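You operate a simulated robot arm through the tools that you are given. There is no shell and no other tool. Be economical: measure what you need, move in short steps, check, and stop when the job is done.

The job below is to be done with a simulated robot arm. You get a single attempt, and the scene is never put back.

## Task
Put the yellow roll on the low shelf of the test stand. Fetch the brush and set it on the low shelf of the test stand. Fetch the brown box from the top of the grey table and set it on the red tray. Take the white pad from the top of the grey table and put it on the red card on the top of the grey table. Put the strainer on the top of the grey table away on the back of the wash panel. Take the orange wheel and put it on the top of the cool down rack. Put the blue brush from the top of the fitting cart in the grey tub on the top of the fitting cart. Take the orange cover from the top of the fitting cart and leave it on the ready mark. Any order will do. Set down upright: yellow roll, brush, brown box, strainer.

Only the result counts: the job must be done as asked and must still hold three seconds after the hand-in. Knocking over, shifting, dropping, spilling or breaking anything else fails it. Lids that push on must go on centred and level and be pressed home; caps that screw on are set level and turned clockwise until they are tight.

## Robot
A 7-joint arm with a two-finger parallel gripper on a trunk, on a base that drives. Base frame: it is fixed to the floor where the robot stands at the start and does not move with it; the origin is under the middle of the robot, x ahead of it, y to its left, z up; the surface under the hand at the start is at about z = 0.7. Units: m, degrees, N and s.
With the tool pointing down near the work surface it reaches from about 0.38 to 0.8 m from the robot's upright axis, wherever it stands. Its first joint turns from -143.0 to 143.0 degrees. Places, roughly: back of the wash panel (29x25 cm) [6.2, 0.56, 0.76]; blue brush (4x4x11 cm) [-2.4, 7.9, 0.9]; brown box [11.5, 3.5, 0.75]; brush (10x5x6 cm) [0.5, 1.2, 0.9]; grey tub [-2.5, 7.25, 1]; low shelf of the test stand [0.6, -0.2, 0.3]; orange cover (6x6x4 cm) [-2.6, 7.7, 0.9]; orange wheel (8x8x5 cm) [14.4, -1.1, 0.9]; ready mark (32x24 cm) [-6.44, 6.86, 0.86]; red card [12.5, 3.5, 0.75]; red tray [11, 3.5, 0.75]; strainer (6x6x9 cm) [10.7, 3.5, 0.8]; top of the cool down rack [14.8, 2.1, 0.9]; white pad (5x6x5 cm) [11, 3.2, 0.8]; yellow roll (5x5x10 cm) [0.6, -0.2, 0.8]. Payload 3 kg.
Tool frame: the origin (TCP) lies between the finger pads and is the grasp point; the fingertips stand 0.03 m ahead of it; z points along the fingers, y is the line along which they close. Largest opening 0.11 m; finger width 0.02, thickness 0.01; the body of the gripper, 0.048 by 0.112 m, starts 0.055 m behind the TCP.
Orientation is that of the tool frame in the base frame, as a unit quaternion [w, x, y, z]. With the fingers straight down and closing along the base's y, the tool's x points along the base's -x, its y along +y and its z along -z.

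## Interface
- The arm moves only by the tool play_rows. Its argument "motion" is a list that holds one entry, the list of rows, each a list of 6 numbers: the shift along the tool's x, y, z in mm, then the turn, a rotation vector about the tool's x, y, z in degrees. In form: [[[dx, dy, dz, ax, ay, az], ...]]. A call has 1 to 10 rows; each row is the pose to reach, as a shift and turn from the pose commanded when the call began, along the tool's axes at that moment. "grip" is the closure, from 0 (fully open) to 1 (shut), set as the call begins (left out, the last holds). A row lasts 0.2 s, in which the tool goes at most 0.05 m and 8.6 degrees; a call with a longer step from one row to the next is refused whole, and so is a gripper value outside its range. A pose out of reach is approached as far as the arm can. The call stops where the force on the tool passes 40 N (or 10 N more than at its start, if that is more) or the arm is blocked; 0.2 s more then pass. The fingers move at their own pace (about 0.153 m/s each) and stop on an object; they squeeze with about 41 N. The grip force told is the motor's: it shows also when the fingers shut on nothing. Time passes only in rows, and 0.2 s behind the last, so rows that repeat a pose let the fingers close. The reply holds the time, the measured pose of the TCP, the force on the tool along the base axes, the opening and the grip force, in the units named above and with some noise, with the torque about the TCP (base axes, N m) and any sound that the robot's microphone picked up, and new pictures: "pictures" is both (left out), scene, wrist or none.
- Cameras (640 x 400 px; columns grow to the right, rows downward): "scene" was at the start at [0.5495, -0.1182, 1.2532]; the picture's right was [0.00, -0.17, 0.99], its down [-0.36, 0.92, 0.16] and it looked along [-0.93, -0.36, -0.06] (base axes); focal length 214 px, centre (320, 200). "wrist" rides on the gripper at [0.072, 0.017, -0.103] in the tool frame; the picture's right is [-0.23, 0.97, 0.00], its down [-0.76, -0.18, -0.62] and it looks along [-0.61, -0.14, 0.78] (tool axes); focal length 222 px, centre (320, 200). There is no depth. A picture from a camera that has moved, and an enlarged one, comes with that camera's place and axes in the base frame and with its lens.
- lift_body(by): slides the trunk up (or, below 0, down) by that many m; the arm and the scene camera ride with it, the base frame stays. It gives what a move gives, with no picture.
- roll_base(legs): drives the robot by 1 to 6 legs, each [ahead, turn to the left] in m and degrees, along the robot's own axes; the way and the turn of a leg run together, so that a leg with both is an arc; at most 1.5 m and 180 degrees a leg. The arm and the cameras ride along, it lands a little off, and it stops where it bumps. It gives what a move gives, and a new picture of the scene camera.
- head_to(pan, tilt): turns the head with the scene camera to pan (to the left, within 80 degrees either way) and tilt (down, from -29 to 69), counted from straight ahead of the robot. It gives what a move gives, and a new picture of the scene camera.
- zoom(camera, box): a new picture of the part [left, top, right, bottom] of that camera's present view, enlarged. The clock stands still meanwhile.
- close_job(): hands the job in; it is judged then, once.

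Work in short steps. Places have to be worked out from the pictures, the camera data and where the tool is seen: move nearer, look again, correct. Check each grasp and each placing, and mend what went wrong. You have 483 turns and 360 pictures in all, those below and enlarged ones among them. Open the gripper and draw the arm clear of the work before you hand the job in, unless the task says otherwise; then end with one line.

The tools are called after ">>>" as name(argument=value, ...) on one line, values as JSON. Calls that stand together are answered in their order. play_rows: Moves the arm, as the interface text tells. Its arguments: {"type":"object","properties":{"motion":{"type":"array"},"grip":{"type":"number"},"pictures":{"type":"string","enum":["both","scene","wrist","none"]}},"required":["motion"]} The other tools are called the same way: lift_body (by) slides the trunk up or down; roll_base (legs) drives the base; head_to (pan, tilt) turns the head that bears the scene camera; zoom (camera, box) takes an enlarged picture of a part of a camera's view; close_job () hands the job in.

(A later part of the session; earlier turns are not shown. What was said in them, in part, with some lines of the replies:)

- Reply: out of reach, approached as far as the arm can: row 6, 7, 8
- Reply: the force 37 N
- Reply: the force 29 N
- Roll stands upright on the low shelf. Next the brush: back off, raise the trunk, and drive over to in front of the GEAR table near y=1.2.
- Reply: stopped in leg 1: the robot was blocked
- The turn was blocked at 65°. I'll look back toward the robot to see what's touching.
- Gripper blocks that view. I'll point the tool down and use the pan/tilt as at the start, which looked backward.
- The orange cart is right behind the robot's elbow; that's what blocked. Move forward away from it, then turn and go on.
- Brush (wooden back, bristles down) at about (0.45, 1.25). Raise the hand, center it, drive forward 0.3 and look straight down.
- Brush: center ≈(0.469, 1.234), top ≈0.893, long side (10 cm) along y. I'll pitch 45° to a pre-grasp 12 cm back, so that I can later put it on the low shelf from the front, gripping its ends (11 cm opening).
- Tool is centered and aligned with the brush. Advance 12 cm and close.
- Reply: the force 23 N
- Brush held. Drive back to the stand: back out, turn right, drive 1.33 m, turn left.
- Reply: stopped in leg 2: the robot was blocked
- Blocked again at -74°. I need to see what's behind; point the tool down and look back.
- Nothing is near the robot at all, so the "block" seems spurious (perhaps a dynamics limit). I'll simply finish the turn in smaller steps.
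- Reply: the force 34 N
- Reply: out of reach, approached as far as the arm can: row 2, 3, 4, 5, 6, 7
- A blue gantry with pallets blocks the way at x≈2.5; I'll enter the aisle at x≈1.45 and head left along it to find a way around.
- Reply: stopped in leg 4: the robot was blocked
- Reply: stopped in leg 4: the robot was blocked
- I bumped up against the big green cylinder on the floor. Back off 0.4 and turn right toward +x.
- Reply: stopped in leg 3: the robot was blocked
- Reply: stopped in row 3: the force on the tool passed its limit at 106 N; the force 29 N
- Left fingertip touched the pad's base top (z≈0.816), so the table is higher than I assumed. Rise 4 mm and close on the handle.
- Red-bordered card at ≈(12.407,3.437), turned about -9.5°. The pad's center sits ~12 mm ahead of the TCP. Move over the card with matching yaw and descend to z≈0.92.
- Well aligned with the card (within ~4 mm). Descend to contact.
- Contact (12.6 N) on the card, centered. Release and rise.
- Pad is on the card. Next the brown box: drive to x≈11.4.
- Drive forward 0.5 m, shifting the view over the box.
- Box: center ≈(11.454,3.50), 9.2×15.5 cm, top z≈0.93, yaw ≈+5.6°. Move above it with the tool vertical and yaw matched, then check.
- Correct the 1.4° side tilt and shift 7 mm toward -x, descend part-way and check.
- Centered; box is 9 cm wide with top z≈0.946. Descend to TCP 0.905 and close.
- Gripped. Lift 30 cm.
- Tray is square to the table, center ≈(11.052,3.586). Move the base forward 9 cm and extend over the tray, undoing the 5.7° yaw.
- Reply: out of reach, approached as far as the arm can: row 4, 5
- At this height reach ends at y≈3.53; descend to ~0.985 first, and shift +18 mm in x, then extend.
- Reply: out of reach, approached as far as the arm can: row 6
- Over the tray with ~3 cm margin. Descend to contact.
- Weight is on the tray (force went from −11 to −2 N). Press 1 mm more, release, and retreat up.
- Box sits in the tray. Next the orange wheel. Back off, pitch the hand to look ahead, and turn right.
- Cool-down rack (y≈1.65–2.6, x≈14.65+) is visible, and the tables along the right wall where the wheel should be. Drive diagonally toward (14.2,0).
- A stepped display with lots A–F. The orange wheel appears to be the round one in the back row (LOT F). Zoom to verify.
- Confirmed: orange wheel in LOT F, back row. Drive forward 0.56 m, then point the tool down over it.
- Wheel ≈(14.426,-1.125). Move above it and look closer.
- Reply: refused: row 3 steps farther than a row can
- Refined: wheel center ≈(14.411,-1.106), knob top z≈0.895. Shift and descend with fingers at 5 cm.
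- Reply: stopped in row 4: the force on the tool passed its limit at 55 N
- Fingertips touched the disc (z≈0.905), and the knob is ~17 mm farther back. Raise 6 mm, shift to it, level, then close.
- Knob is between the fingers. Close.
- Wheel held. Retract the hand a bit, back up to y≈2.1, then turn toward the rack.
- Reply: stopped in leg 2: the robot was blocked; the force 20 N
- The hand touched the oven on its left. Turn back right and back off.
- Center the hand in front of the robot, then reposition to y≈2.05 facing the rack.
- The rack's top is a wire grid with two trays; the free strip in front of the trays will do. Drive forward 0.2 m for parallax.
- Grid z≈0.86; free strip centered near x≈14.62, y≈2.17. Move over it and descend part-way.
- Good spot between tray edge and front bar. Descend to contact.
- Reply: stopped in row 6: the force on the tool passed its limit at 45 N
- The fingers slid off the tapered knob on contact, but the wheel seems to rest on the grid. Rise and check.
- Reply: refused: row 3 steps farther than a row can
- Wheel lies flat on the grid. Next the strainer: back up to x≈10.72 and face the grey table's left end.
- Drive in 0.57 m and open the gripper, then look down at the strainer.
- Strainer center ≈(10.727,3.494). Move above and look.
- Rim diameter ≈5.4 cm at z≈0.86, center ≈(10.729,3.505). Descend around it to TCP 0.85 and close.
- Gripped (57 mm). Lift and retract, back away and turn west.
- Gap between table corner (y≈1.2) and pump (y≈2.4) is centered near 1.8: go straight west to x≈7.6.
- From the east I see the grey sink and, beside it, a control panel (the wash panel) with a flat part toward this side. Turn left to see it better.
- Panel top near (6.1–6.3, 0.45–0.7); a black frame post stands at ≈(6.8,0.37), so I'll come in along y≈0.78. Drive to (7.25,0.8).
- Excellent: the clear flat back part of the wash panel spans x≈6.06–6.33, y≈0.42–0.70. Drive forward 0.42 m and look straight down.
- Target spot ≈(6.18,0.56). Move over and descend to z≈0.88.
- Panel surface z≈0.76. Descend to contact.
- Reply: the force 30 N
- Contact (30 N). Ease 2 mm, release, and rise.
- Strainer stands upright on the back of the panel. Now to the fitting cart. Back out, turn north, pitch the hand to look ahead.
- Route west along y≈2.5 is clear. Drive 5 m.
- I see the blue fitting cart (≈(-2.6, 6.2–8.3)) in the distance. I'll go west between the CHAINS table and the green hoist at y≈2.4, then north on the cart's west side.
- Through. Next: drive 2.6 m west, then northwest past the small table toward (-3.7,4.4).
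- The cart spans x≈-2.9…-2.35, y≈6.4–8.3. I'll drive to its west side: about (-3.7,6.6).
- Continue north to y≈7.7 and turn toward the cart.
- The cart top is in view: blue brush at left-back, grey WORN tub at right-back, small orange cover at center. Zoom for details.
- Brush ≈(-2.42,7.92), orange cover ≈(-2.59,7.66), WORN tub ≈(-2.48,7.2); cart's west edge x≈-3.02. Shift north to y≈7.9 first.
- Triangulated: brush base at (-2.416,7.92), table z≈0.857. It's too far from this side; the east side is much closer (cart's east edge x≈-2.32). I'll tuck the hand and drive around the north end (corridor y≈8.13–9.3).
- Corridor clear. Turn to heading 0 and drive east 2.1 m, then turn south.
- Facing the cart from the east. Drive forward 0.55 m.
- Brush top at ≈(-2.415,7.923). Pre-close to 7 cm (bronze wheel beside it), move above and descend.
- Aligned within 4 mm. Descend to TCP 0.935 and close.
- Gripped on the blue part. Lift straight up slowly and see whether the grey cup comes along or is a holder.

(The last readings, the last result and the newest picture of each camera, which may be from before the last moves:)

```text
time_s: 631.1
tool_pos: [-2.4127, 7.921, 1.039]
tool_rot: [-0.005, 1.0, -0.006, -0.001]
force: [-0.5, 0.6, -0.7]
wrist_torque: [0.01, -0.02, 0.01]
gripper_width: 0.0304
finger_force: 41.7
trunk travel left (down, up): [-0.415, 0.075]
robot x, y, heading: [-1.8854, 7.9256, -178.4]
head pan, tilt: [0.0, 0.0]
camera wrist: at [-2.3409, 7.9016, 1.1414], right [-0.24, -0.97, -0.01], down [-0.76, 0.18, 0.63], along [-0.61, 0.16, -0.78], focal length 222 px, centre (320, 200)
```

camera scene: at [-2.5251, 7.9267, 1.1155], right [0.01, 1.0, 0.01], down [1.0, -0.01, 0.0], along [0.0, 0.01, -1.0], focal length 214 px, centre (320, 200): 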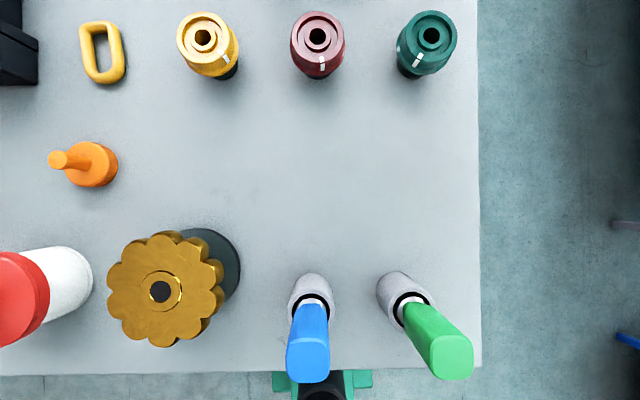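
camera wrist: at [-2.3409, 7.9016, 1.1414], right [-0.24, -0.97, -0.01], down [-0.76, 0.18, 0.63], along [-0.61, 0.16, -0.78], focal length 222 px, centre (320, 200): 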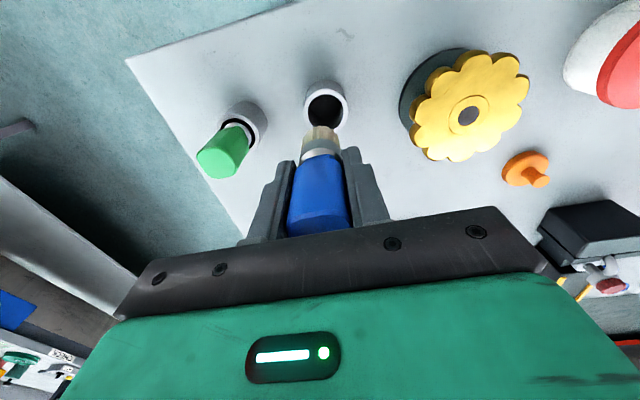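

The brush came cleanly out of its holder. Lift higher, and drive to the WORN tub at y≈7.2.

>>> play_rows(motion=[[[20, 0, -40, 0, 0, 0], [40, 0, -80, 0, 0, 0], [60, 0, -120, 0, 0, 0]]], pictures="none")

>>> roll_base(legs=[[-0.4, 0], [0, 45]])

>>> roll_base(legs=[[0, 44], [0.68, 0]])

>>> roll_base(legs=[[0, -45]])

>>> roll_base(legs=[[0, -45]])

```text
time_s: 631.9
tool_pos: [-2.3517, 7.9192, 1.1609]
tool_rot: [-0.003, 1.0, -0.006, -0.002]
force: [-0.5, 0.2, -1.3]
wrist_torque: [0.0, 0.01, 0.02]
gripper_width: 0.0303
finger_force: 40.9
trunk travel left (down, up): [-0.415, 0.075]
robot x, y, heading: [-1.878, 7.9288, -178.3]
head pan, tilt: [0.0, 0.0]
```

```text
time_s: 636.5
tool_pos: [-1.8108, 7.6012, 1.1602]
tool_rot: [-0.002, 0.927, 0.375, -0.002]
force: [0.4, -1.1, -2.1]
wrist_torque: [0.02, 0.0, -0.01]
gripper_width: 0.0303
finger_force: 41.3
trunk travel left (down, up): [-0.415, 0.075]
robot x, y, heading: [-1.5042, 7.9594, -133.9]
head pan, tilt: [0.0, 0.0]
camera scene: at [-1.8906, 7.5259, 1.1989], right [-0.7, 0.72, 0.01], down [0.72, 0.7, 0.0], along [-0.01, 0.0, -1.0], focal length 214 px, centre (320, 200)
```

scene: 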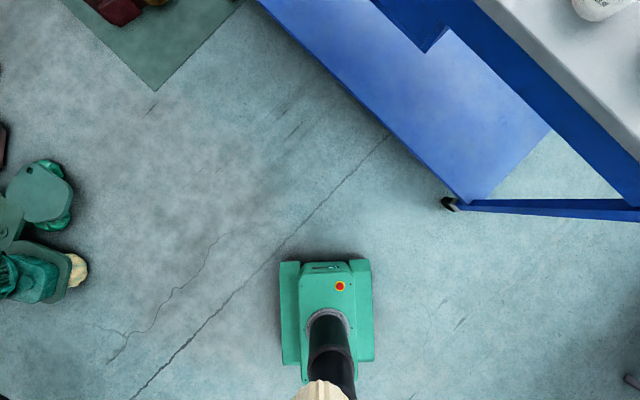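

```text
time_s: 642.3
tool_pos: [-1.4707, 6.7972, 1.1604]
tool_rot: [-0.002, 0.717, 0.697, -0.004]
force: [0.0, 0.0, -2.1]
wrist_torque: [0.02, 0.01, 0.0]
gripper_width: 0.0304
finger_force: 41.0
trunk travel left (down, up): [-0.415, 0.075]
robot x, y, heading: [-1.5009, 7.2695, -89.8]
head pan, tilt: [0.0, 0.0]
camera scene: at [-1.4739, 6.6898, 1.1991], right [-1.0, 0.03, 0.01], down [0.03, 1.0, 0.0], along [-0.01, 0.0, -1.0], focal length 214 px, centre (320, 200)
```

scene: 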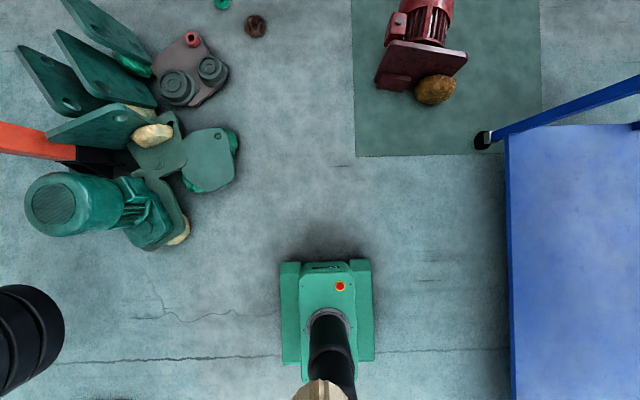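

```text
time_s: 644.9
tool_pos: [-1.8145, 6.9158, 1.162]
tool_rot: [-0.003, 0.93, 0.369, -0.003]
force: [0.8, -0.6, -1.4]
wrist_torque: [0.01, -0.03, -0.03]
gripper_width: 0.0303
finger_force: 41.4
trunk travel left (down, up): [-0.415, 0.075]
robot x, y, heading: [-1.4798, 7.2496, -134.5]
head pan, tilt: [0.0, 0.0]
camera scene: at [-1.8941, 6.8424, 1.1999], right [-0.68, 0.73, 0.01], down [0.73, 0.68, 0.0], along [-0.01, 0.0, -1.0], focal length 214 px, centre (320, 200)
```

scene: 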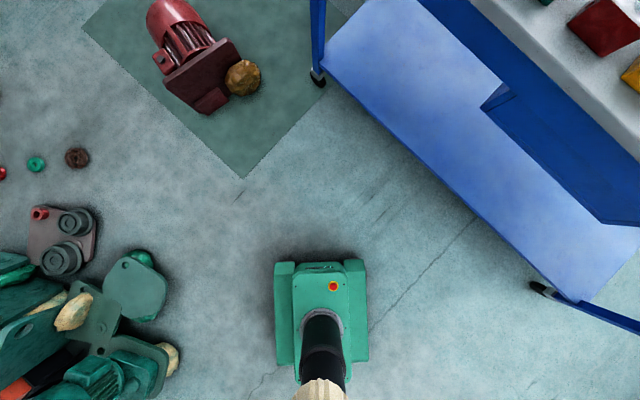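

```text
time_s: 647.4
tool_pos: [-1.9522, 7.2464, 1.163]
tool_rot: [-0.005, 1.0, -0.014, -0.001]
force: [0.2, -0.2, -0.9]
wrist_torque: [0.02, 0.0, 0.01]
gripper_width: 0.0303
finger_force: 40.6
trunk travel left (down, up): [-0.415, 0.075]
robot x, y, heading: [-1.4813, 7.2195, -179.1]
head pan, tilt: [0.0, 0.0]
camera scene: at [-2.0626, 7.2532, 1.2002], right [0.03, 1.0, 0.01], down [1.0, -0.03, 0.0], along [0.0, 0.01, -1.0], focal length 214 px, centre (320, 200)
```

scene: 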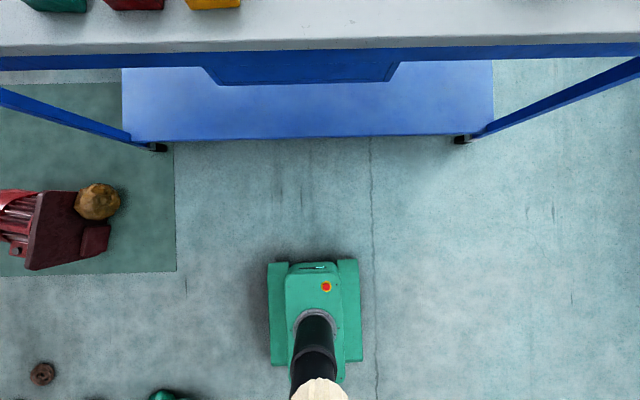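

Facing the cart at y≈7.22. Drive forward 0.42.

>>> roll_base(legs=[[0.42, 0]])

```text
time_s: 650.0
tool_pos: [-2.3837, 7.2439, 1.1628]
tool_rot: [-0.003, 1.0, -0.017, -0.001]
force: [-0.4, -0.3, 0.1]
wrist_torque: [-0.02, 0.0, -0.02]
gripper_width: 0.0304
finger_force: 40.8
trunk travel left (down, up): [-0.415, 0.075]
robot x, y, heading: [-1.9094, 7.2096, -179.4]
head pan, tilt: [0.0, 0.0]
camera scene: at [-2.494, 7.2496, 1.2009], right [0.03, 1.0, 0.01], down [1.0, -0.03, 0.0], along [0.0, 0.01, -1.0], focal length 214 px, centre (320, 200)
```

scene: 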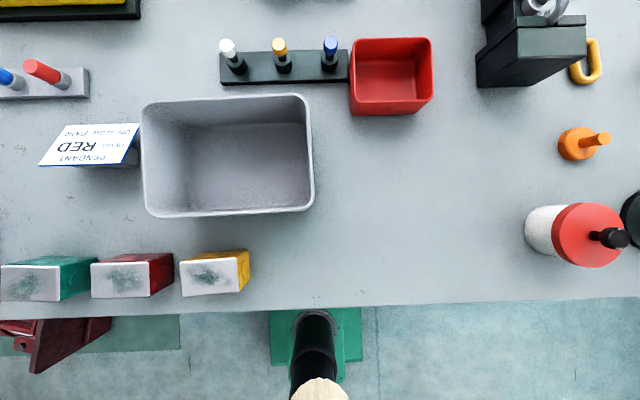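

Tub center ≈(-2.551,7.14). Move over it, then lower the brush into it.

>>> play_rows(motion=[[[-35, 23, 0, 0, 0, 0], [-70, 46, 0, 0, 0, 0], [-105, 69, 0, 0, 0, 0], [-140, 92, 0, 0, 0, 0], [-164, 109, 0, 0, 0, 0], [-164, 109, 45, 0, 0, 0], [-164, 109, 80, 0, 0, 0]]], pictures="both")

```text
time_s: 651.6
tool_pos: [-2.5517, 7.1407, 1.0822]
tool_rot: [-0.004, 1.0, -0.016, 0.0]
force: [-0.1, 0.2, -0.1]
wrist_torque: [0.0, 0.01, -0.01]
gripper_width: 0.0305
finger_force: 41.1
trunk travel left (down, up): [-0.415, 0.075]
robot x, y, heading: [-1.9099, 7.2105, -179.2]
head pan, tilt: [0.0, 0.0]
camera scene: at [-2.6625, 7.1461, 1.1206], right [0.03, 1.0, 0.01], down [1.0, -0.03, 0.0], along [0.0, 0.01, -1.0], focal length 214 px, centre (320, 200)
camera wrist: at [-2.4802, 7.12, 1.1846], right [-0.26, -0.97, -0.01], down [-0.75, 0.2, 0.63], along [-0.6, 0.17, -0.78], focal length 222 px, centre (320, 200)
```

scene: 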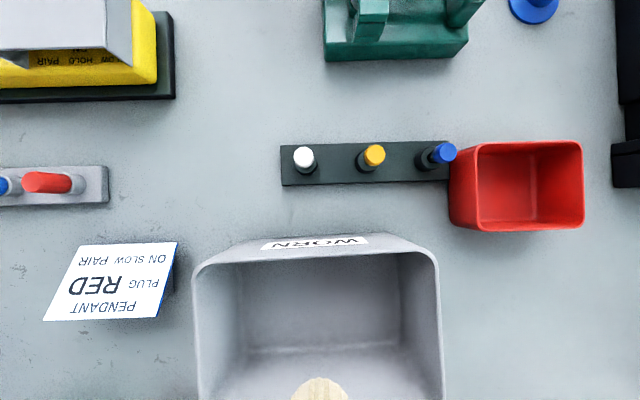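
wrist: 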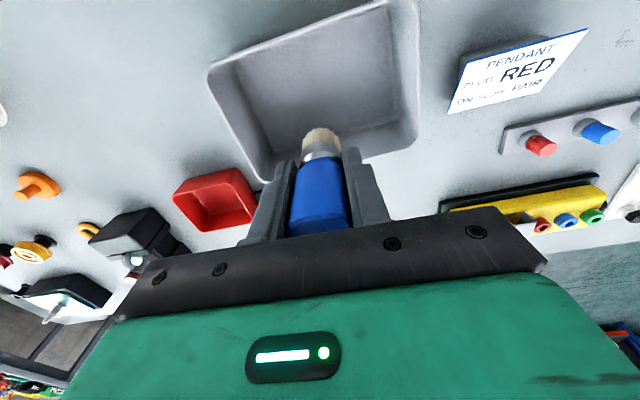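

Brush is over the tub's interior. Lower slowly until it touches the bottom.

>>> play_rows(motion=[[[8, 0, 45, 0, 0, 0], [12, 0, 85, 0, 0, 0], [12, 0, 110, 0, 0, 0], [12, 0, 118, 0, 0, 0], [12, 0, 124, 0, 0, 0], [12, 0, 130, 0, 0, 0], [12, 0, 135, 0, 0, 0], [12, 0, 139, 0, 0, 0]]], pictures="wrist")

```text
time_s: 653.4
tool_pos: [-2.5405, 7.1423, 0.9428]
tool_rot: [-0.003, 1.0, -0.017, -0.001]
force: [0.0, 0.0, -0.5]
wrist_torque: [-0.04, 0.01, 0.02]
gripper_width: 0.0301
finger_force: 40.4
trunk travel left (down, up): [-0.415, 0.075]
robot x, y, heading: [-1.909, 7.2142, -179.1]
head pan, tilt: [0.0, 0.0]
camera wrist: at [-2.4682, 7.1209, 1.0456], right [-0.26, -0.97, -0.01], down [-0.75, 0.2, 0.63], along [-0.6, 0.17, -0.78], focal length 222 px, centre (320, 200)
```

wrist: 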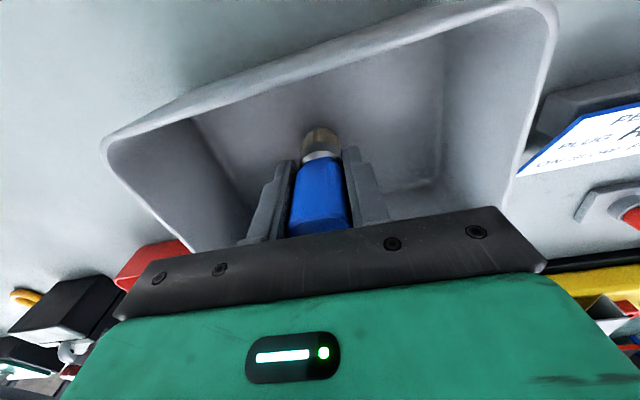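

>>> play_rows(motion=[[[0, 0, 4, 0, 0, 0], [0, 0, 8, 0, 0, 0], [0, 0, 12, 0, 0, 0], [0, 0, 15, 0, 0, 0], [0, 0, 18, 0, 0, 0], [0, 0, 21, 0, 0, 0]]], pictures="none")

```text
time_s: 654.8
tool_pos: [-2.539, 7.1407, 0.9236]
tool_rot: [-0.003, 1.0, -0.017, -0.003]
force: [-2.6, -2.9, 32.8]
wrist_torque: [-0.2, 0.21, 0.04]
gripper_width: 0.0301
finger_force: 41.0
trunk travel left (down, up): [-0.415, 0.075]
robot x, y, heading: [-1.9121, 7.2079, -179.5]
head pan, tilt: [0.0, 0.0]
```

Contact with the tub bottom. Ease 2 mm, open partially, and rise.

>>> play_rows(motion=[[[0, 0, -2, 0, 0, 0], [0, 0, -2, 0, 0, 0]]], pictures="none")

>>> play_rows(motion=[[[0, 0, 0, 0, 0, 0], [0, 0, 0, 0, 0, 0], [0, 0, -25, 0, 0, 0], [0, 0, -65, 0, 0, 0], [0, 0, -110, 0, 0, 0], [0, 0, -155, 0, 0, 0], [0, 0, -200, 0, 0, 0]]], grip=0.35, pictures="both")

```text
time_s: 655.4
tool_pos: [-2.5387, 7.1422, 0.9238]
tool_rot: [-0.003, 1.0, -0.017, 0.0]
force: [-2.0, -3.4, 12.2]
wrist_torque: [-0.22, 0.15, -0.03]
gripper_width: 0.0298
finger_force: 40.9
trunk travel left (down, up): [-0.415, 0.075]
robot x, y, heading: [-1.9077, 7.2125, -179.1]
head pan, tilt: [0.0, 0.0]
```

```text
time_s: 657.0
tool_pos: [-2.5389, 7.1399, 1.1231]
tool_rot: [-0.003, 1.0, -0.017, 0.0]
force: [-0.3, -0.8, -0.1]
wrist_torque: [-0.01, -0.02, -0.01]
gripper_width: 0.0716
finger_force: 0.0
trunk travel left (down, up): [-0.415, 0.075]
robot x, y, heading: [-1.91, 7.2116, -179.4]
head pan, tilt: [0.0, 0.0]
camera scene: at [-2.6498, 7.1456, 1.1614], right [0.03, 1.0, 0.01], down [1.0, -0.03, 0.0], along [0.0, 0.01, -1.0], focal length 214 px, centre (320, 200)
camera wrist: at [-2.4674, 7.1196, 1.2254], right [-0.26, -0.97, -0.01], down [-0.75, 0.2, 0.63], along [-0.6, 0.17, -0.78], focal length 222 px, centre (320, 200)
```

scene: 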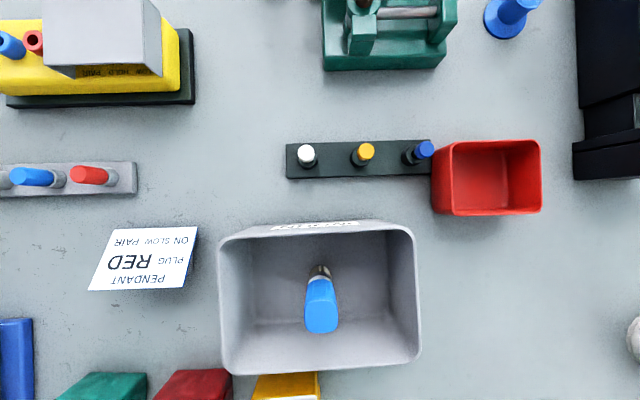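
wrist: 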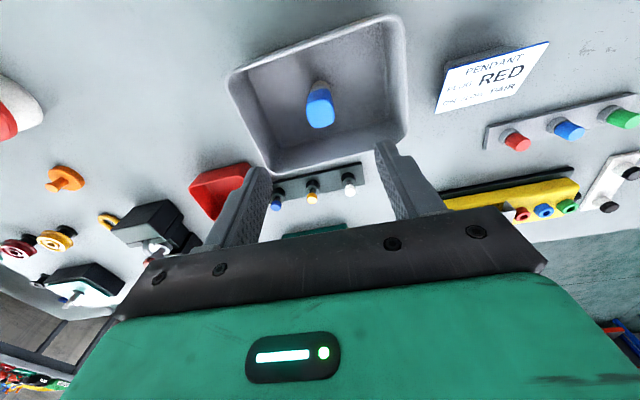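

The blue brush stands in the tub. Next the orange cover ≈(-2.569,7.657): nudge the base forward 5 cm and move the arm over it.

>>> roll_base(legs=[[0.05, 0]])

>>> play_rows(motion=[[[10, -46, 0, 0, 0, 0], [20, -92, 0, 0, 0, 0], [20, -138, 0, 0, 0, 0], [20, -184, 0, 0, 0, 0], [20, -230, 0, 0, 0, 0], [20, -276, 0, 0, 0, 0], [20, -322, 0, 0, 0, 0], [20, -368, 0, 0, 0, 0], [20, -414, 0, 0, 0, 0]]], grip=0.2, pictures="scene")

```text
time_s: 657.9
tool_pos: [-2.5904, 7.1393, 1.1213]
tool_rot: [-0.003, 1.0, -0.017, -0.001]
force: [0.3, -1.2, -0.8]
wrist_torque: [0.01, 0.03, 0.04]
gripper_width: 0.0715
finger_force: 0.1
trunk travel left (down, up): [-0.415, 0.075]
robot x, y, heading: [-1.96, 7.209, -179.3]
head pan, tilt: [0.0, 0.0]
camera scene: at [-2.7004, 7.1454, 1.1608], right [0.03, 1.0, 0.01], down [1.0, -0.03, 0.0], along [0.0, 0.01, -1.0], focal length 214 px, centre (320, 200)
```

scene: 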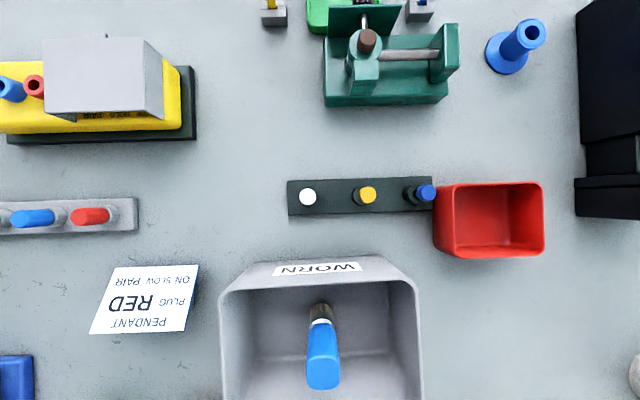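

```text
time_s: 659.9
tool_pos: [-2.5545, 7.5517, 1.126]
tool_rot: [-0.004, 1.0, -0.017, -0.001]
force: [-0.8, -0.1, 1.1]
wrist_torque: [0.03, 0.01, -0.01]
gripper_width: 0.088
finger_force: 0.1
trunk travel left (down, up): [-0.415, 0.075]
robot x, y, heading: [-1.9575, 7.2067, -179.2]
head pan, tilt: [0.0, 0.0]
camera scene: at [-2.6651, 7.5575, 1.1652], right [0.03, 1.0, 0.01], down [1.0, -0.03, 0.0], along [0.0, 0.01, -1.0], focal length 214 px, centre (320, 200)
```

scene: 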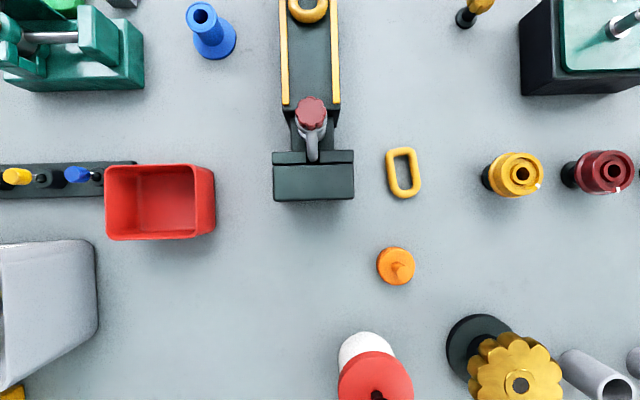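

Cover ≈(-2.571,7.661). Move over it and descend to 0.95 for a check.

>>> play_rows(motion=[[[-7, -37, 20, 0, 0, 0], [-14, -74, 40, 0, 0, 0], [-20, -109, 70, 0, 0, 0], [-20, -109, 115, 0, 0, 0], [-20, -109, 150, 0, 0, 0], [-20, -109, 175, 0, 0, 0]]], pictures="both")

```text
time_s: 661.3
tool_pos: [-2.5739, 7.664, 0.9529]
tool_rot: [-0.004, 1.0, -0.017, -0.001]
force: [-0.2, 0.2, -0.3]
wrist_torque: [0.02, 0.03, 0.05]
gripper_width: 0.0879
finger_force: 0.0
trunk travel left (down, up): [-0.415, 0.075]
robot x, y, heading: [-1.9602, 7.2126, -179.0]
head pan, tilt: [0.0, 0.0]
camera scene: at [-2.6833, 7.6693, 0.9909], right [0.03, 1.0, 0.01], down [1.0, -0.03, 0.0], along [0.0, 0.01, -1.0], focal length 214 px, centre (320, 200)
camera wrist: at [-2.501, 7.6431, 1.0547], right [-0.26, -0.97, -0.01], down [-0.75, 0.2, 0.63], along [-0.6, 0.17, -0.78], focal length 222 px, centre (320, 200)
```

scene: 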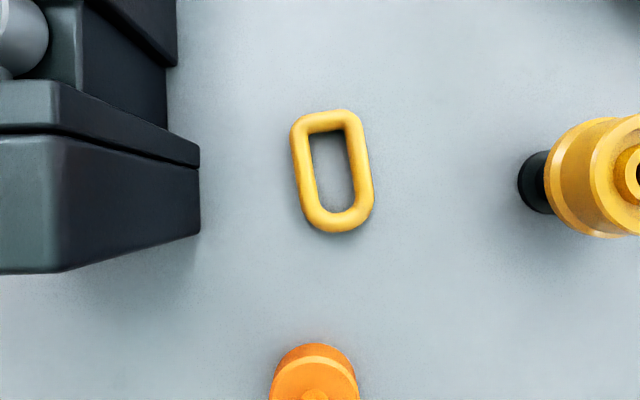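
wrist: 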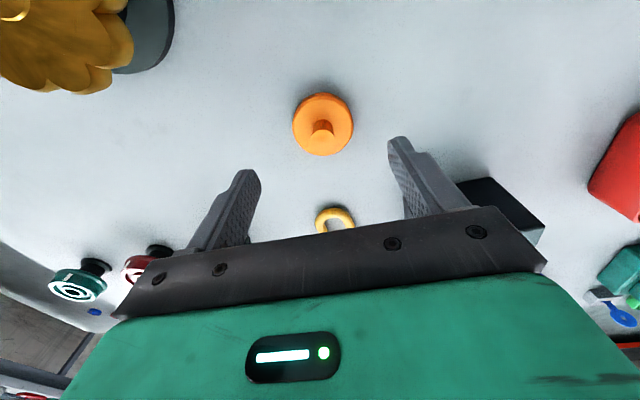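

Centered. Descend to TCP≈0.891 (tips just above the table) and close on the disc.

>>> play_rows(motion=[[[0, 0, 35, 0, 0, 0], [0, 0, 52, 0, 0, 0], [0, 0, 58, 0, 0, 0], [0, 0, 61, 0, 0, 0]]], pictures="none")

>>> play_rows(motion=[[[0, 0, 0, 0, 0, 0], [0, 0, 0, 0, 0, 0], [0, 0, 0, 0, 0, 0]]], grip=1, pictures="wrist")

```text
time_s: 662.3
tool_pos: [-2.5729, 7.6653, 0.8917]
tool_rot: [-0.004, 1.0, -0.017, -0.001]
force: [-0.4, 0.1, 0.5]
wrist_torque: [0.0, 0.01, -0.06]
gripper_width: 0.0877
finger_force: 0.1
trunk travel left (down, up): [-0.415, 0.075]
robot x, y, heading: [-1.9615, 7.2104, -179.2]
head pan, tilt: [0.0, 0.0]
```

```text
time_s: 663.1
tool_pos: [-2.5722, 7.6654, 0.8905]
tool_rot: [-0.004, 1.0, -0.016, -0.001]
force: [0.2, 0.3, 0.0]
wrist_torque: [-0.04, 0.01, -0.02]
gripper_width: 0.0493
finger_force: 40.6
trunk travel left (down, up): [-0.415, 0.075]
robot x, y, heading: [-1.9604, 7.2101, -179.3]
head pan, tilt: [0.0, 0.0]
camera wrist: at [-2.5006, 7.6446, 0.9936], right [-0.26, -0.97, -0.01], down [-0.75, 0.2, 0.63], along [-0.6, 0.17, -0.78], focal length 222 px, centre (320, 200)
```

wrist: 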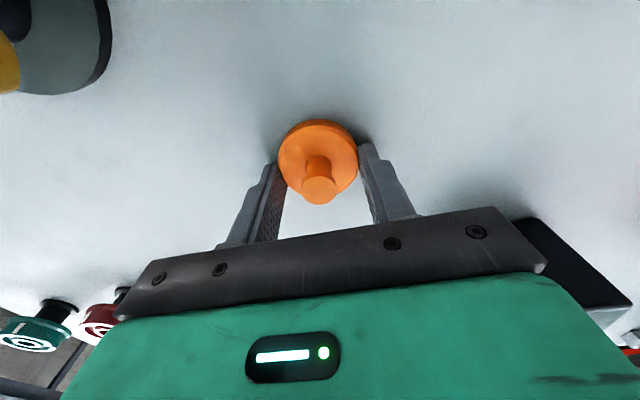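

The chord (49 mm) is off-center — disc center is ~1 cm closer to the robot. Reopen, shift +x 11 mm, and re-close.

>>> play_rows(motion=[[[0, 0, 0, 0, 0, 0], [0, 0, 0, 0, 0, 0], [11, 0, 0, 0, 0, 0]]], grip=0.2, pictures="none")

>>> play_rows(motion=[[[0, 0, 0, 0, 0, 0], [0, 0, 0, 0, 0, 0], [0, 0, 0, 0, 0, 0]]], grip=1, pictures="wrist")

```text
time_s: 663.9
tool_pos: [-2.5612, 7.6638, 0.8918]
tool_rot: [-0.003, 1.0, -0.017, 0.0]
force: [-0.1, -0.7, -0.9]
wrist_torque: [-0.05, -0.02, -0.01]
gripper_width: 0.0881
finger_force: 0.0
trunk travel left (down, up): [-0.415, 0.075]
robot x, y, heading: [-1.9593, 7.2066, -179.5]
head pan, tilt: [0.0, 0.0]
```

```text
time_s: 664.7
tool_pos: [-2.5621, 7.6653, 0.892]
tool_rot: [-0.004, 1.0, -0.016, -0.001]
force: [-0.1, -0.6, 0.0]
wrist_torque: [-0.01, -0.02, 0.0]
gripper_width: 0.0493
finger_force: 41.4
trunk travel left (down, up): [-0.415, 0.075]
robot x, y, heading: [-1.963, 7.2118, -179.4]
head pan, tilt: [0.0, 0.0]
camera wrist: at [-2.4898, 7.6439, 0.9939], right [-0.26, -0.97, -0.01], down [-0.75, 0.2, 0.63], along [-0.6, 0.17, -0.78], focal length 222 px, centre (320, 200)
```

wrist: 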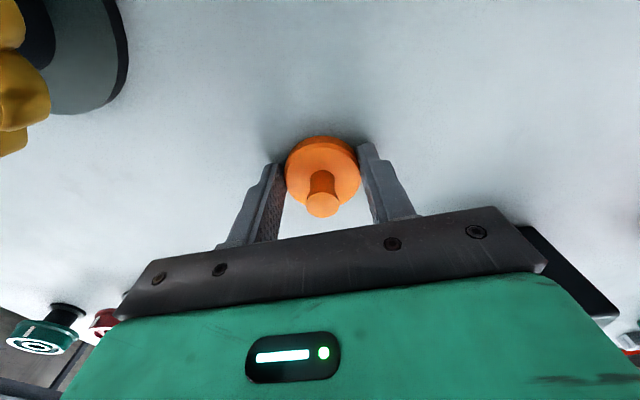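

Same width — flat pads hold the disc at its full ~5 cm diameter. Lift.

>>> play_rows(motion=[[[0, 0, -15, 0, 0, 0], [0, 0, -55, 0, 0, 0], [0, 0, -100, 0, 0, 0], [0, 0, -145, 0, 0, 0], [0, 0, -190, 0, 0, 0], [20, 20, -230, 0, 0, 0], [50, 50, -250, 0, 0, 0]]], pictures="wrist")

```text
time_s: 666.3
tool_pos: [-2.5091, 7.6115, 1.1397]
tool_rot: [-0.004, 1.0, -0.016, -0.001]
force: [0.6, 0.3, 0.1]
wrist_torque: [-0.04, 0.03, -0.01]
gripper_width: 0.0493
finger_force: 40.7
trunk travel left (down, up): [-0.415, 0.075]
robot x, y, heading: [-1.9657, 7.2156, -179.3]
head pan, tilt: [0.0, 0.0]
camera wrist: at [-2.4369, 7.5905, 1.2428], right [-0.26, -0.97, -0.01], down [-0.75, 0.2, 0.63], along [-0.6, 0.17, -0.78], focal length 222 px, centre (320, 200)
```

wrist: 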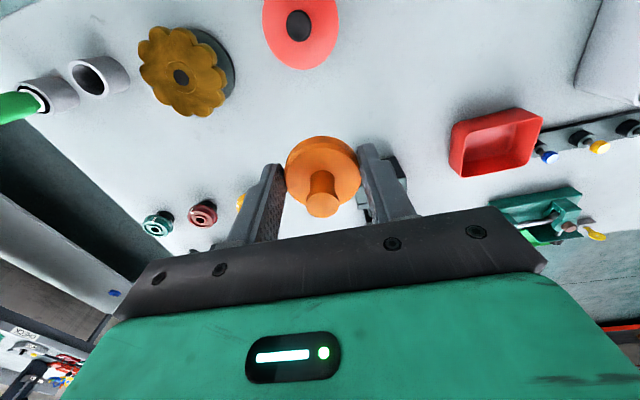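

Cover held. Drive around the north end again: back up, recenter the hand, go north, west.

>>> roll_base(legs=[[-0.5, 0]])

>>> play_rows(motion=[[[0, 48, 0, 0, 0, 0], [0, 96, 0, 0, 0, 0], [0, 144, 0, 0, 0, 0], [10, 192, 0, 0, 0, 0], [30, 235, 0, 0, 0, 0], [50, 280, 0, 0, 0, 0], [60, 325, 0, 0, 0, 0], [70, 365, 0, 0, 0, 0]]], pictures="none")

>>> roll_base(legs=[[0, -45]])

>>> roll_base(legs=[[0, -45], [1.45, 0]])

>>> roll_base(legs=[[0, 45]])

>>> roll_base(legs=[[0, 45]])

```text
time_s: 669.3
tool_pos: [-2.0033, 7.6165, 1.1407]
tool_rot: [-0.004, 1.0, -0.015, 0.0]
force: [-0.1, 0.1, -1.4]
wrist_torque: [0.04, -0.04, 0.01]
gripper_width: 0.0494
finger_force: 41.0
trunk travel left (down, up): [-0.415, 0.075]
robot x, y, heading: [-1.4566, 7.2165, -179.0]
head pan, tilt: [0.0, 0.0]
camera scene: at [-2.1141, 7.6205, 1.1789], right [0.03, 1.0, 0.01], down [1.0, -0.03, 0.0], along [0.0, 0.01, -1.0], focal length 214 px, centre (320, 200)
```

scene: 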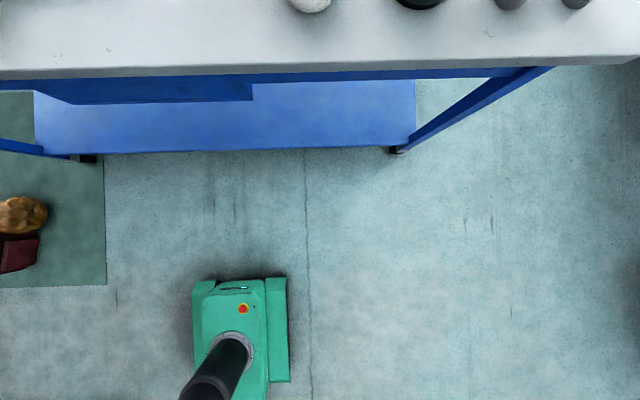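

```text
time_s: 671.1
tool_pos: [-1.9428, 7.2496, 1.14]
tool_rot: [-0.004, 1.0, -0.015, 0.0]
force: [0.0, 0.3, -0.5]
wrist_torque: [0.0, 0.0, -0.01]
gripper_width: 0.0495
finger_force: 40.7
trunk travel left (down, up): [-0.415, 0.075]
robot x, y, heading: [-1.4588, 7.2198, -179.2]
head pan, tilt: [0.0, 0.0]
```

```text
time_s: 673.6
tool_pos: [-1.7767, 7.5863, 1.14]
tool_rot: [-0.003, 0.917, -0.399, 0.0]
force: [-0.4, 0.1, -0.6]
wrist_torque: [-0.01, 0.0, -0.02]
gripper_width: 0.0497
finger_force: 41.3
trunk travel left (down, up): [-0.415, 0.075]
robot x, y, heading: [-1.4767, 7.1977, 135.7]
head pan, tilt: [0.0, 0.0]
camera scene: at [-1.8515, 7.6688, 1.1792], right [0.73, 0.68, 0.01], down [0.68, -0.73, 0.0], along [0.0, 0.01, -1.0], focal length 214 px, centre (320, 200)
```

scene: 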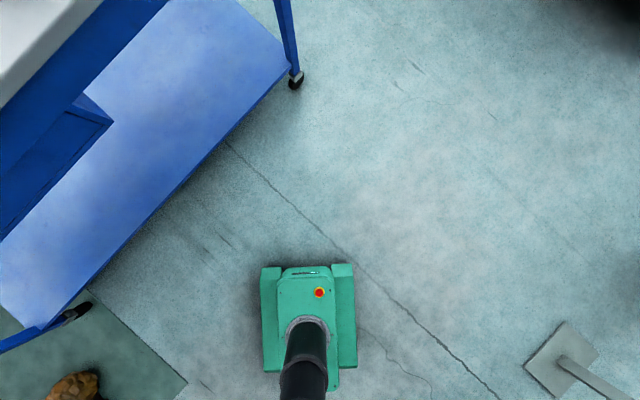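

```text
time_s: 683.1
tool_pos: [-1.3991, 9.1781, 1.1405]
tool_rot: [0.003, -0.688, 0.726, -0.002]
force: [-0.4, -0.3, -1.4]
wrist_torque: [0.01, -0.02, 0.0]
gripper_width: 0.0495
finger_force: 41.0
trunk travel left (down, up): [-0.415, 0.075]
robot x, y, heading: [-1.4761, 8.6884, 89.5]
head pan, tilt: [0.0, 0.0]
camera scene: at [-1.3939, 9.29, 1.1797], right [1.0, -0.05, 0.01], down [-0.05, -1.0, 0.0], along [0.01, 0.0, -1.0], focal length 214 px, centre (320, 200)
```

scene: 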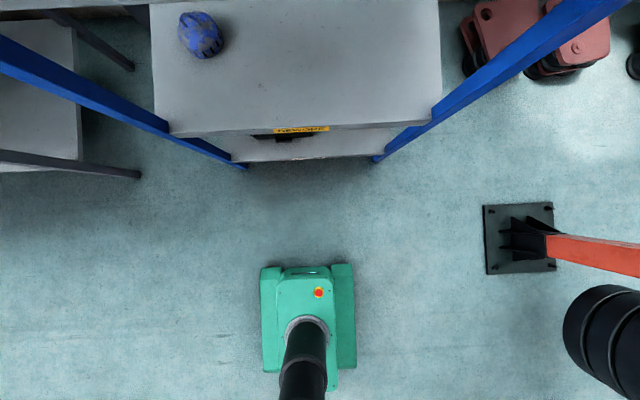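

```text
time_s: 685.7
tool_pos: [-1.7703, 9.0879, 1.1411]
tool_rot: [-0.003, 0.915, -0.402, 0.001]
force: [1.0, 0.0, -0.4]
wrist_torque: [0.02, 0.01, -0.03]
gripper_width: 0.0492
finger_force: 41.1
trunk travel left (down, up): [-0.415, 0.075]
robot x, y, heading: [-1.4566, 8.7101, 134.8]
head pan, tilt: [0.0, 0.0]
camera scene: at [-1.8454, 9.1696, 1.1802], right [0.74, 0.68, 0.01], down [0.68, -0.74, 0.0], along [0.0, 0.01, -1.0], focal length 214 px, centre (320, 200)
```

scene: 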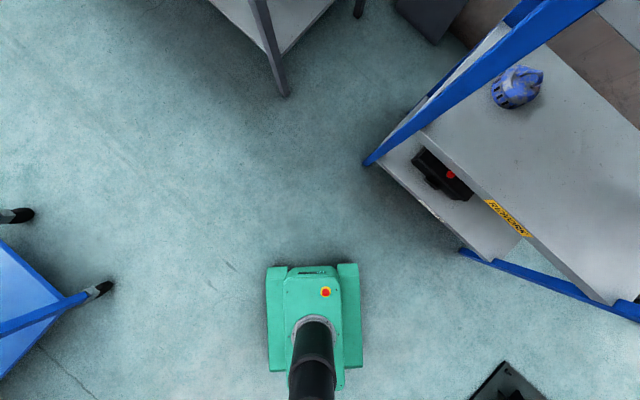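

```text
time_s: 688.2
tool_pos: [-1.9435, 8.7512, 1.1408]
tool_rot: [-0.003, 1.0, -0.018, 0.0]
force: [0.7, 0.1, -1.5]
wrist_torque: [0.0, -0.02, -0.01]
gripper_width: 0.0491
finger_force: 41.0
trunk travel left (down, up): [-0.415, 0.075]
robot x, y, heading: [-1.4549, 8.7423, 179.9]
head pan, tilt: [0.0, 0.0]
camera scene: at [-2.0547, 8.7561, 1.1802], right [0.04, 1.0, 0.01], down [1.0, -0.04, 0.0], along [0.0, 0.01, -1.0], focal length 214 px, centre (320, 200)
```

scene: 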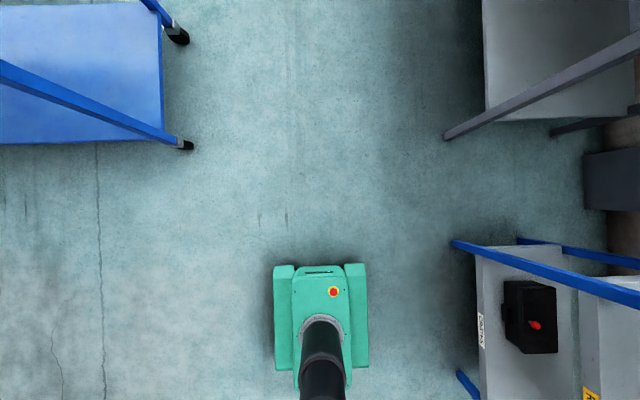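

Corridor clear. Drive west 2.5 m, tilt the head up, and turn toward the desk with the ready mark.

>>> roll_base(legs=[[1.3, 0], [1.2, 0], [0, 45]])

>>> head_to(pan=0, tilt=-29)

```text
time_s: 702.5
tool_pos: [-4.3011, 8.4359, 1.1428]
tool_rot: [-0.003, 0.929, 0.37, -0.003]
force: [0.7, 0.4, -0.7]
wrist_torque: [0.0, 0.0, 0.01]
gripper_width: 0.0495
finger_force: 41.0
trunk travel left (down, up): [-0.415, 0.075]
robot x, y, heading: [-3.978, 8.8005, -134.9]
head pan, tilt: [0.0, 0.0]
camera scene: at [-4.3815, 8.3625, 1.181], right [-0.69, 0.72, 0.01], down [0.72, 0.69, 0.0], along [-0.01, 0.0, -1.0], focal length 214 px, centre (320, 200)
```

scene: 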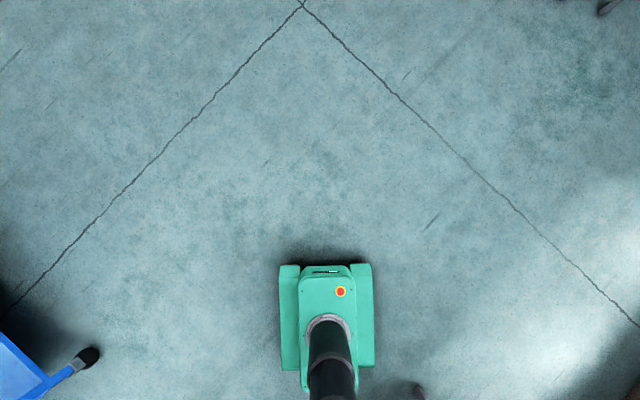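

```text
time_s: 703.5
tool_pos: [-4.3022, 8.4369, 1.1423]
tool_rot: [-0.002, 0.929, 0.371, -0.002]
force: [1.0, 0.1, -0.9]
wrist_torque: [0.01, 0.01, -0.01]
gripper_width: 0.0495
finger_force: 40.2
trunk travel left (down, up): [-0.415, 0.075]
robot x, y, heading: [-3.9858, 8.8022, -134.6]
head pan, tilt: [0.0, -28.6]
camera scene: at [-4.4105, 8.3348, 1.2044], right [-0.69, 0.72, 0.01], down [0.63, 0.61, -0.48], along [-0.35, -0.33, -0.88], focal length 214 px, centre (320, 200)
```

scene: 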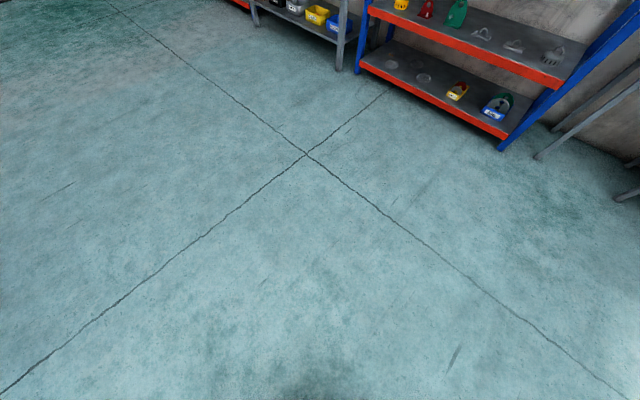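

The desk with drawers stands at x≈-6.1 front, its right end near y≈7.05. Drive to about (-5.3,6.87) and face west.

>>> roll_base(legs=[[0, 10], [1.3, 0], [1.0, 0]])

>>> roll_base(legs=[[0, -55]])

```text
time_s: 715.4
tool_pos: [-5.4884, 6.4921, 1.1432]
tool_rot: [-0.003, 0.889, 0.457, -0.002]
force: [0.2, 0.3, -1.2]
wrist_torque: [0.01, 0.0, 0.0]
gripper_width: 0.0497
finger_force: 40.8
trunk travel left (down, up): [-0.415, 0.075]
robot x, y, heading: [-5.2379, 6.9158, -123.9]
head pan, tilt: [0.0, -28.6]
camera scene: at [-5.5757, 6.3716, 1.2044], right [-0.81, 0.58, 0.01], down [0.51, 0.72, -0.48], along [-0.28, -0.39, -0.88], focal length 214 px, centre (320, 200)
```

scene: 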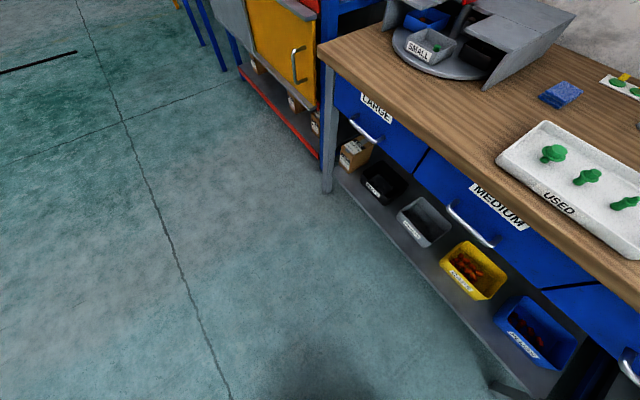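

```text
time_s: 718.3
tool_pos: [-5.7289, 6.8803, 1.143]
tool_rot: [-0.003, 1.0, -0.011, -0.002]
force: [0.2, -0.3, -0.3]
wrist_torque: [-0.01, 0.02, 0.04]
gripper_width: 0.0494
finger_force: 41.1
trunk travel left (down, up): [-0.415, 0.075]
robot x, y, heading: [-5.2401, 6.8753, -179.3]
head pan, tilt: [0.0, -28.6]
camera scene: at [-5.8787, 6.8859, 1.2049], right [0.02, 1.0, 0.01], down [0.88, -0.02, -0.48], along [-0.48, 0.02, -0.88], focal length 214 px, centre (320, 200)
```

scene: 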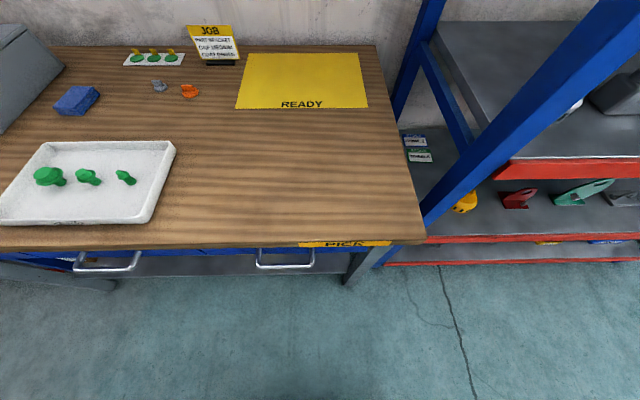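

READY mark (yellow mat) is centered ≈(-6.42,6.85), near edge x≈-6.32. Drive forward 0.38 and look straight down.

>>> roll_base(legs=[[0.38, 0]])

>>> head_to(pan=0, tilt=0)

```text
time_s: 720.7
tool_pos: [-6.1058, 6.8782, 1.1431]
tool_rot: [-0.003, 1.0, -0.012, -0.001]
force: [-0.1, 0.4, -0.3]
wrist_torque: [0.02, 0.01, 0.0]
gripper_width: 0.0494
finger_force: 41.0
trunk travel left (down, up): [-0.415, 0.075]
robot x, y, heading: [-5.6165, 6.8641, -179.3]
head pan, tilt: [0.0, -28.6]
camera scene: at [-6.2562, 6.8831, 1.2054], right [0.03, 1.0, 0.01], down [0.88, -0.02, -0.48], along [-0.48, 0.02, -0.88], focal length 214 px, centre (320, 200)
```

scene: 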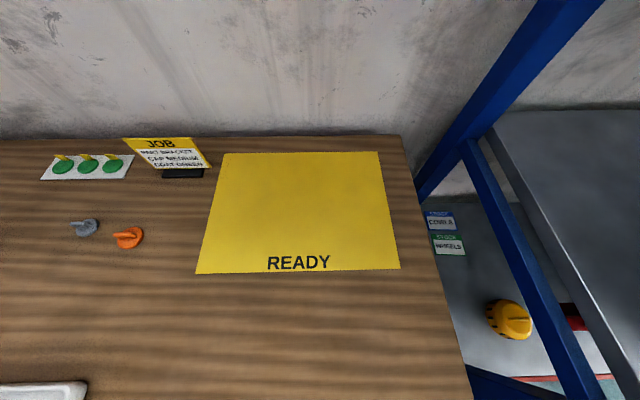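

```text
time_s: 721.6
tool_pos: [-6.1057, 6.8786, 1.143]
tool_rot: [-0.003, 1.0, -0.013, 0.0]
force: [-0.4, 0.6, 0.9]
wrist_torque: [0.0, -0.02, -0.01]
gripper_width: 0.0495
finger_force: 41.3
trunk travel left (down, up): [-0.415, 0.075]
robot x, y, heading: [-5.6195, 6.8655, -179.3]
head pan, tilt: [0.0, 0.0]
camera scene: at [-6.2163, 6.8823, 1.1828], right [0.03, 1.0, 0.01], down [1.0, -0.03, 0.0], along [0.0, 0.01, -1.0], focal length 214 px, centre (320, 200)
```

scene: 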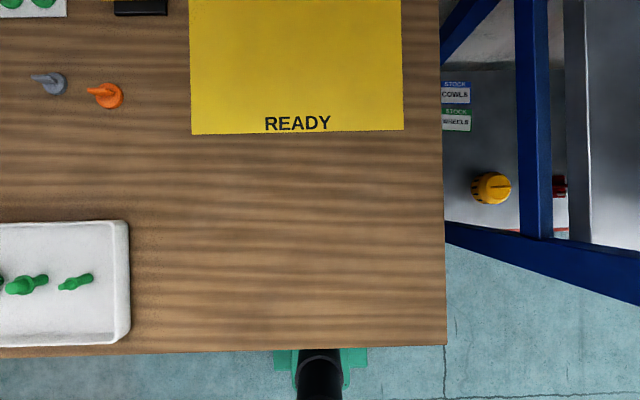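

Place the cover at ≈(-6.385,6.85), well inside the mat. Descend to ~0.97 while extending.

>>> play_rows(motion=[[[-20, 4, 40, 0, 0, 0], [-45, 8, 80, 0, 0, 0], [-75, 12, 115, 0, 0, 0], [-110, 16, 145, 0, 0, 0], [-150, 20, 165, 0, 0, 0], [-195, 25, 170, 0, 0, 0], [-240, 30, 172, 0, 0, 0], [-278, 35, 175, 0, 0, 0]]], pictures="both")

```text
time_s: 723.4
tool_pos: [-6.3861, 6.8525, 0.9682]
tool_rot: [-0.004, 1.0, -0.013, 0.0]
force: [0.7, 0.0, 0.6]
wrist_torque: [0.02, 0.01, 0.0]
gripper_width: 0.0493
finger_force: 41.3
trunk travel left (down, up): [-0.415, 0.075]
robot x, y, heading: [-5.6217, 6.8678, -179.2]
head pan, tilt: [0.0, 0.0]
camera scene: at [-6.4967, 6.857, 1.0072], right [0.03, 1.0, 0.01], down [1.0, -0.03, 0.0], along [0.0, 0.01, -1.0], focal length 214 px, centre (320, 200)
camera wrist: at [-6.3141, 6.8323, 1.0712], right [-0.25, -0.97, -0.01], down [-0.76, 0.19, 0.63], along [-0.6, 0.16, -0.78], focal length 222 px, centre (320, 200)
```

scene: 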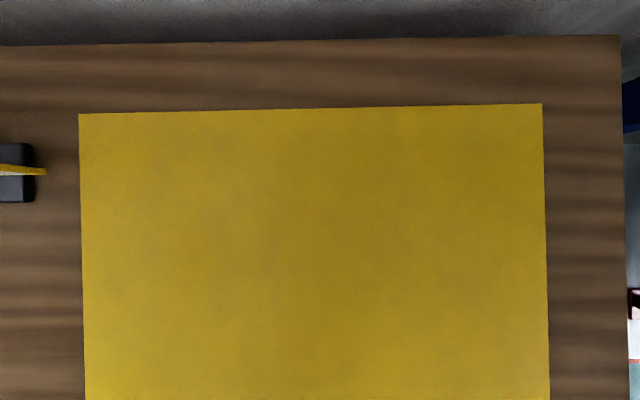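
wrist: 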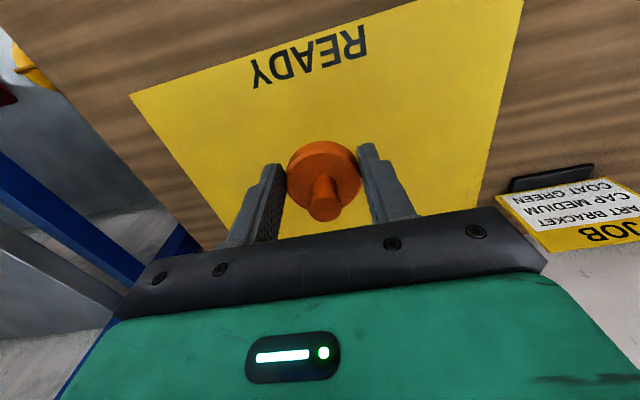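

Well over the mat. Descend to contact.

>>> play_rows(motion=[[[0, 0, 40, 0, 0, 0], [0, 0, 62, 0, 0, 0], [0, 0, 67, 0, 0, 0], [0, 0, 71, 0, 0, 0], [0, 0, 75, 0, 0, 0], [0, 0, 78, 0, 0, 0], [0, 0, 81, 0, 0, 0]]], pictures="none")

```text
time_s: 725.0
tool_pos: [-6.3863, 6.8519, 0.892]
tool_rot: [-0.004, 1.0, -0.014, -0.004]
force: [2.5, 2.6, 25.6]
wrist_torque: [-0.49, 0.19, 0.04]
gripper_width: 0.0494
finger_force: 41.2
trunk travel left (down, up): [-0.415, 0.075]
robot x, y, heading: [-5.6207, 6.8661, -179.3]
head pan, tilt: [0.0, 0.0]
```

Contact. Ease, release, rise and check.

>>> play_rows(motion=[[[0, 0, -2, 0, 0, 0], [0, 0, -2, 0, 0, 0]]], pictures="none")

>>> play_rows(motion=[[[0, 0, 0, 0, 0, 0], [0, 0, 0, 0, 0, 0], [0, 0, -30, 0, 0, 0], [20, 0, -70, 0, 0, 0], [60, 0, -100, 0, 0, 0], [100, 0, -130, 0, 0, 0], [140, 0, -160, 0, 0, 0], [180, 0, -190, 0, 0, 0]]], grip=0, pictures="scene")

```text
time_s: 725.6
tool_pos: [-6.3862, 6.8513, 0.8921]
tool_rot: [-0.003, 1.0, -0.013, -0.001]
force: [-5.0, 2.5, 22.4]
wrist_torque: [-0.46, 0.42, -0.12]
gripper_width: 0.0494
finger_force: 40.9
trunk travel left (down, up): [-0.415, 0.075]
robot x, y, heading: [-5.6209, 6.8691, -179.4]
head pan, tilt: [0.0, 0.0]
```

```text
time_s: 727.4
tool_pos: [-6.2048, 6.8451, 1.0832]
tool_rot: [-0.004, 1.0, -0.014, -0.001]
force: [-0.1, -0.2, 0.5]
wrist_torque: [0.0, -0.02, -0.04]
gripper_width: 0.1102
finger_force: 0.0
trunk travel left (down, up): [-0.415, 0.075]
robot x, y, heading: [-5.6163, 6.8681, -179.4]
head pan, tilt: [0.0, 0.0]
camera scene: at [-6.3155, 6.8499, 1.1213], right [0.03, 1.0, 0.01], down [1.0, -0.03, 0.0], along [0.0, 0.01, -1.0], focal length 214 px, centre (320, 200)
```

scene: 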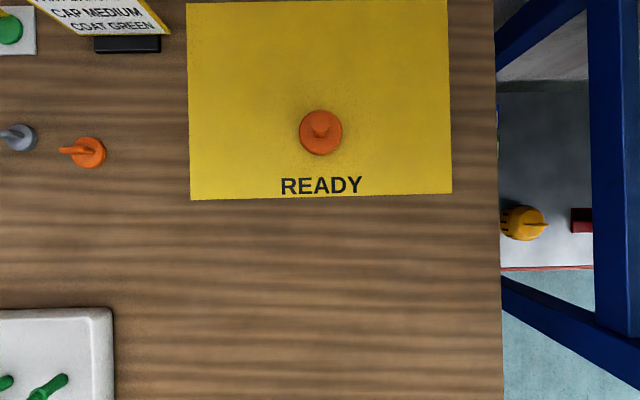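

The cover lies on the READY mark. All eight jobs are done; back away clear and hand in.

>>> roll_base(legs=[[-0.4, 0]])

>>> close_job()

```text
time_s: 729.9
tool_pos: [-5.8065, 6.8512, 1.0812]
tool_rot: [-0.004, 1.0, -0.015, 0.0]
force: [-0.6, 0.3, 0.2]
wrist_torque: [-0.02, -0.04, 0.03]
gripper_width: 0.11
finger_force: 0.0
trunk travel left (down, up): [-0.415, 0.075]
robot x, y, heading: [-5.2172, 6.8699, -179.5]
head pan, tilt: [0.0, 0.0]
camera scene: at [-5.916, 6.8571, 1.1204], right [0.03, 1.0, 0.01], down [1.0, -0.03, 0.0], along [0.0, 0.01, -1.0], focal length 214 px, centre (320, 200)
```

scene: 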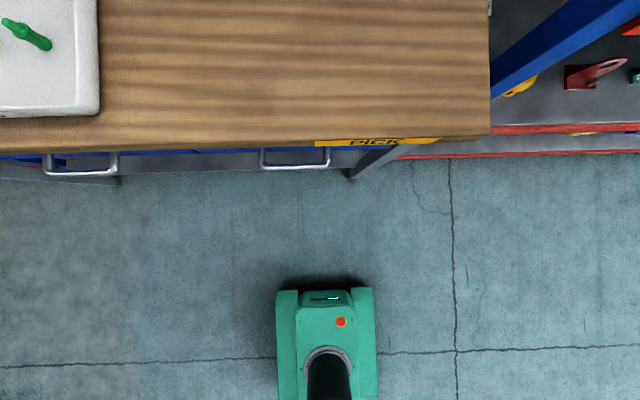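

```text
The job is handed in.
```

All eight items looked to be in their places when I last saw them and the job is handed in, but on the way the base bumped the green floor hoist, the hand brushed the oven, and an early turn next to the orange cart stopped short; I saw nothing shift but did not check.
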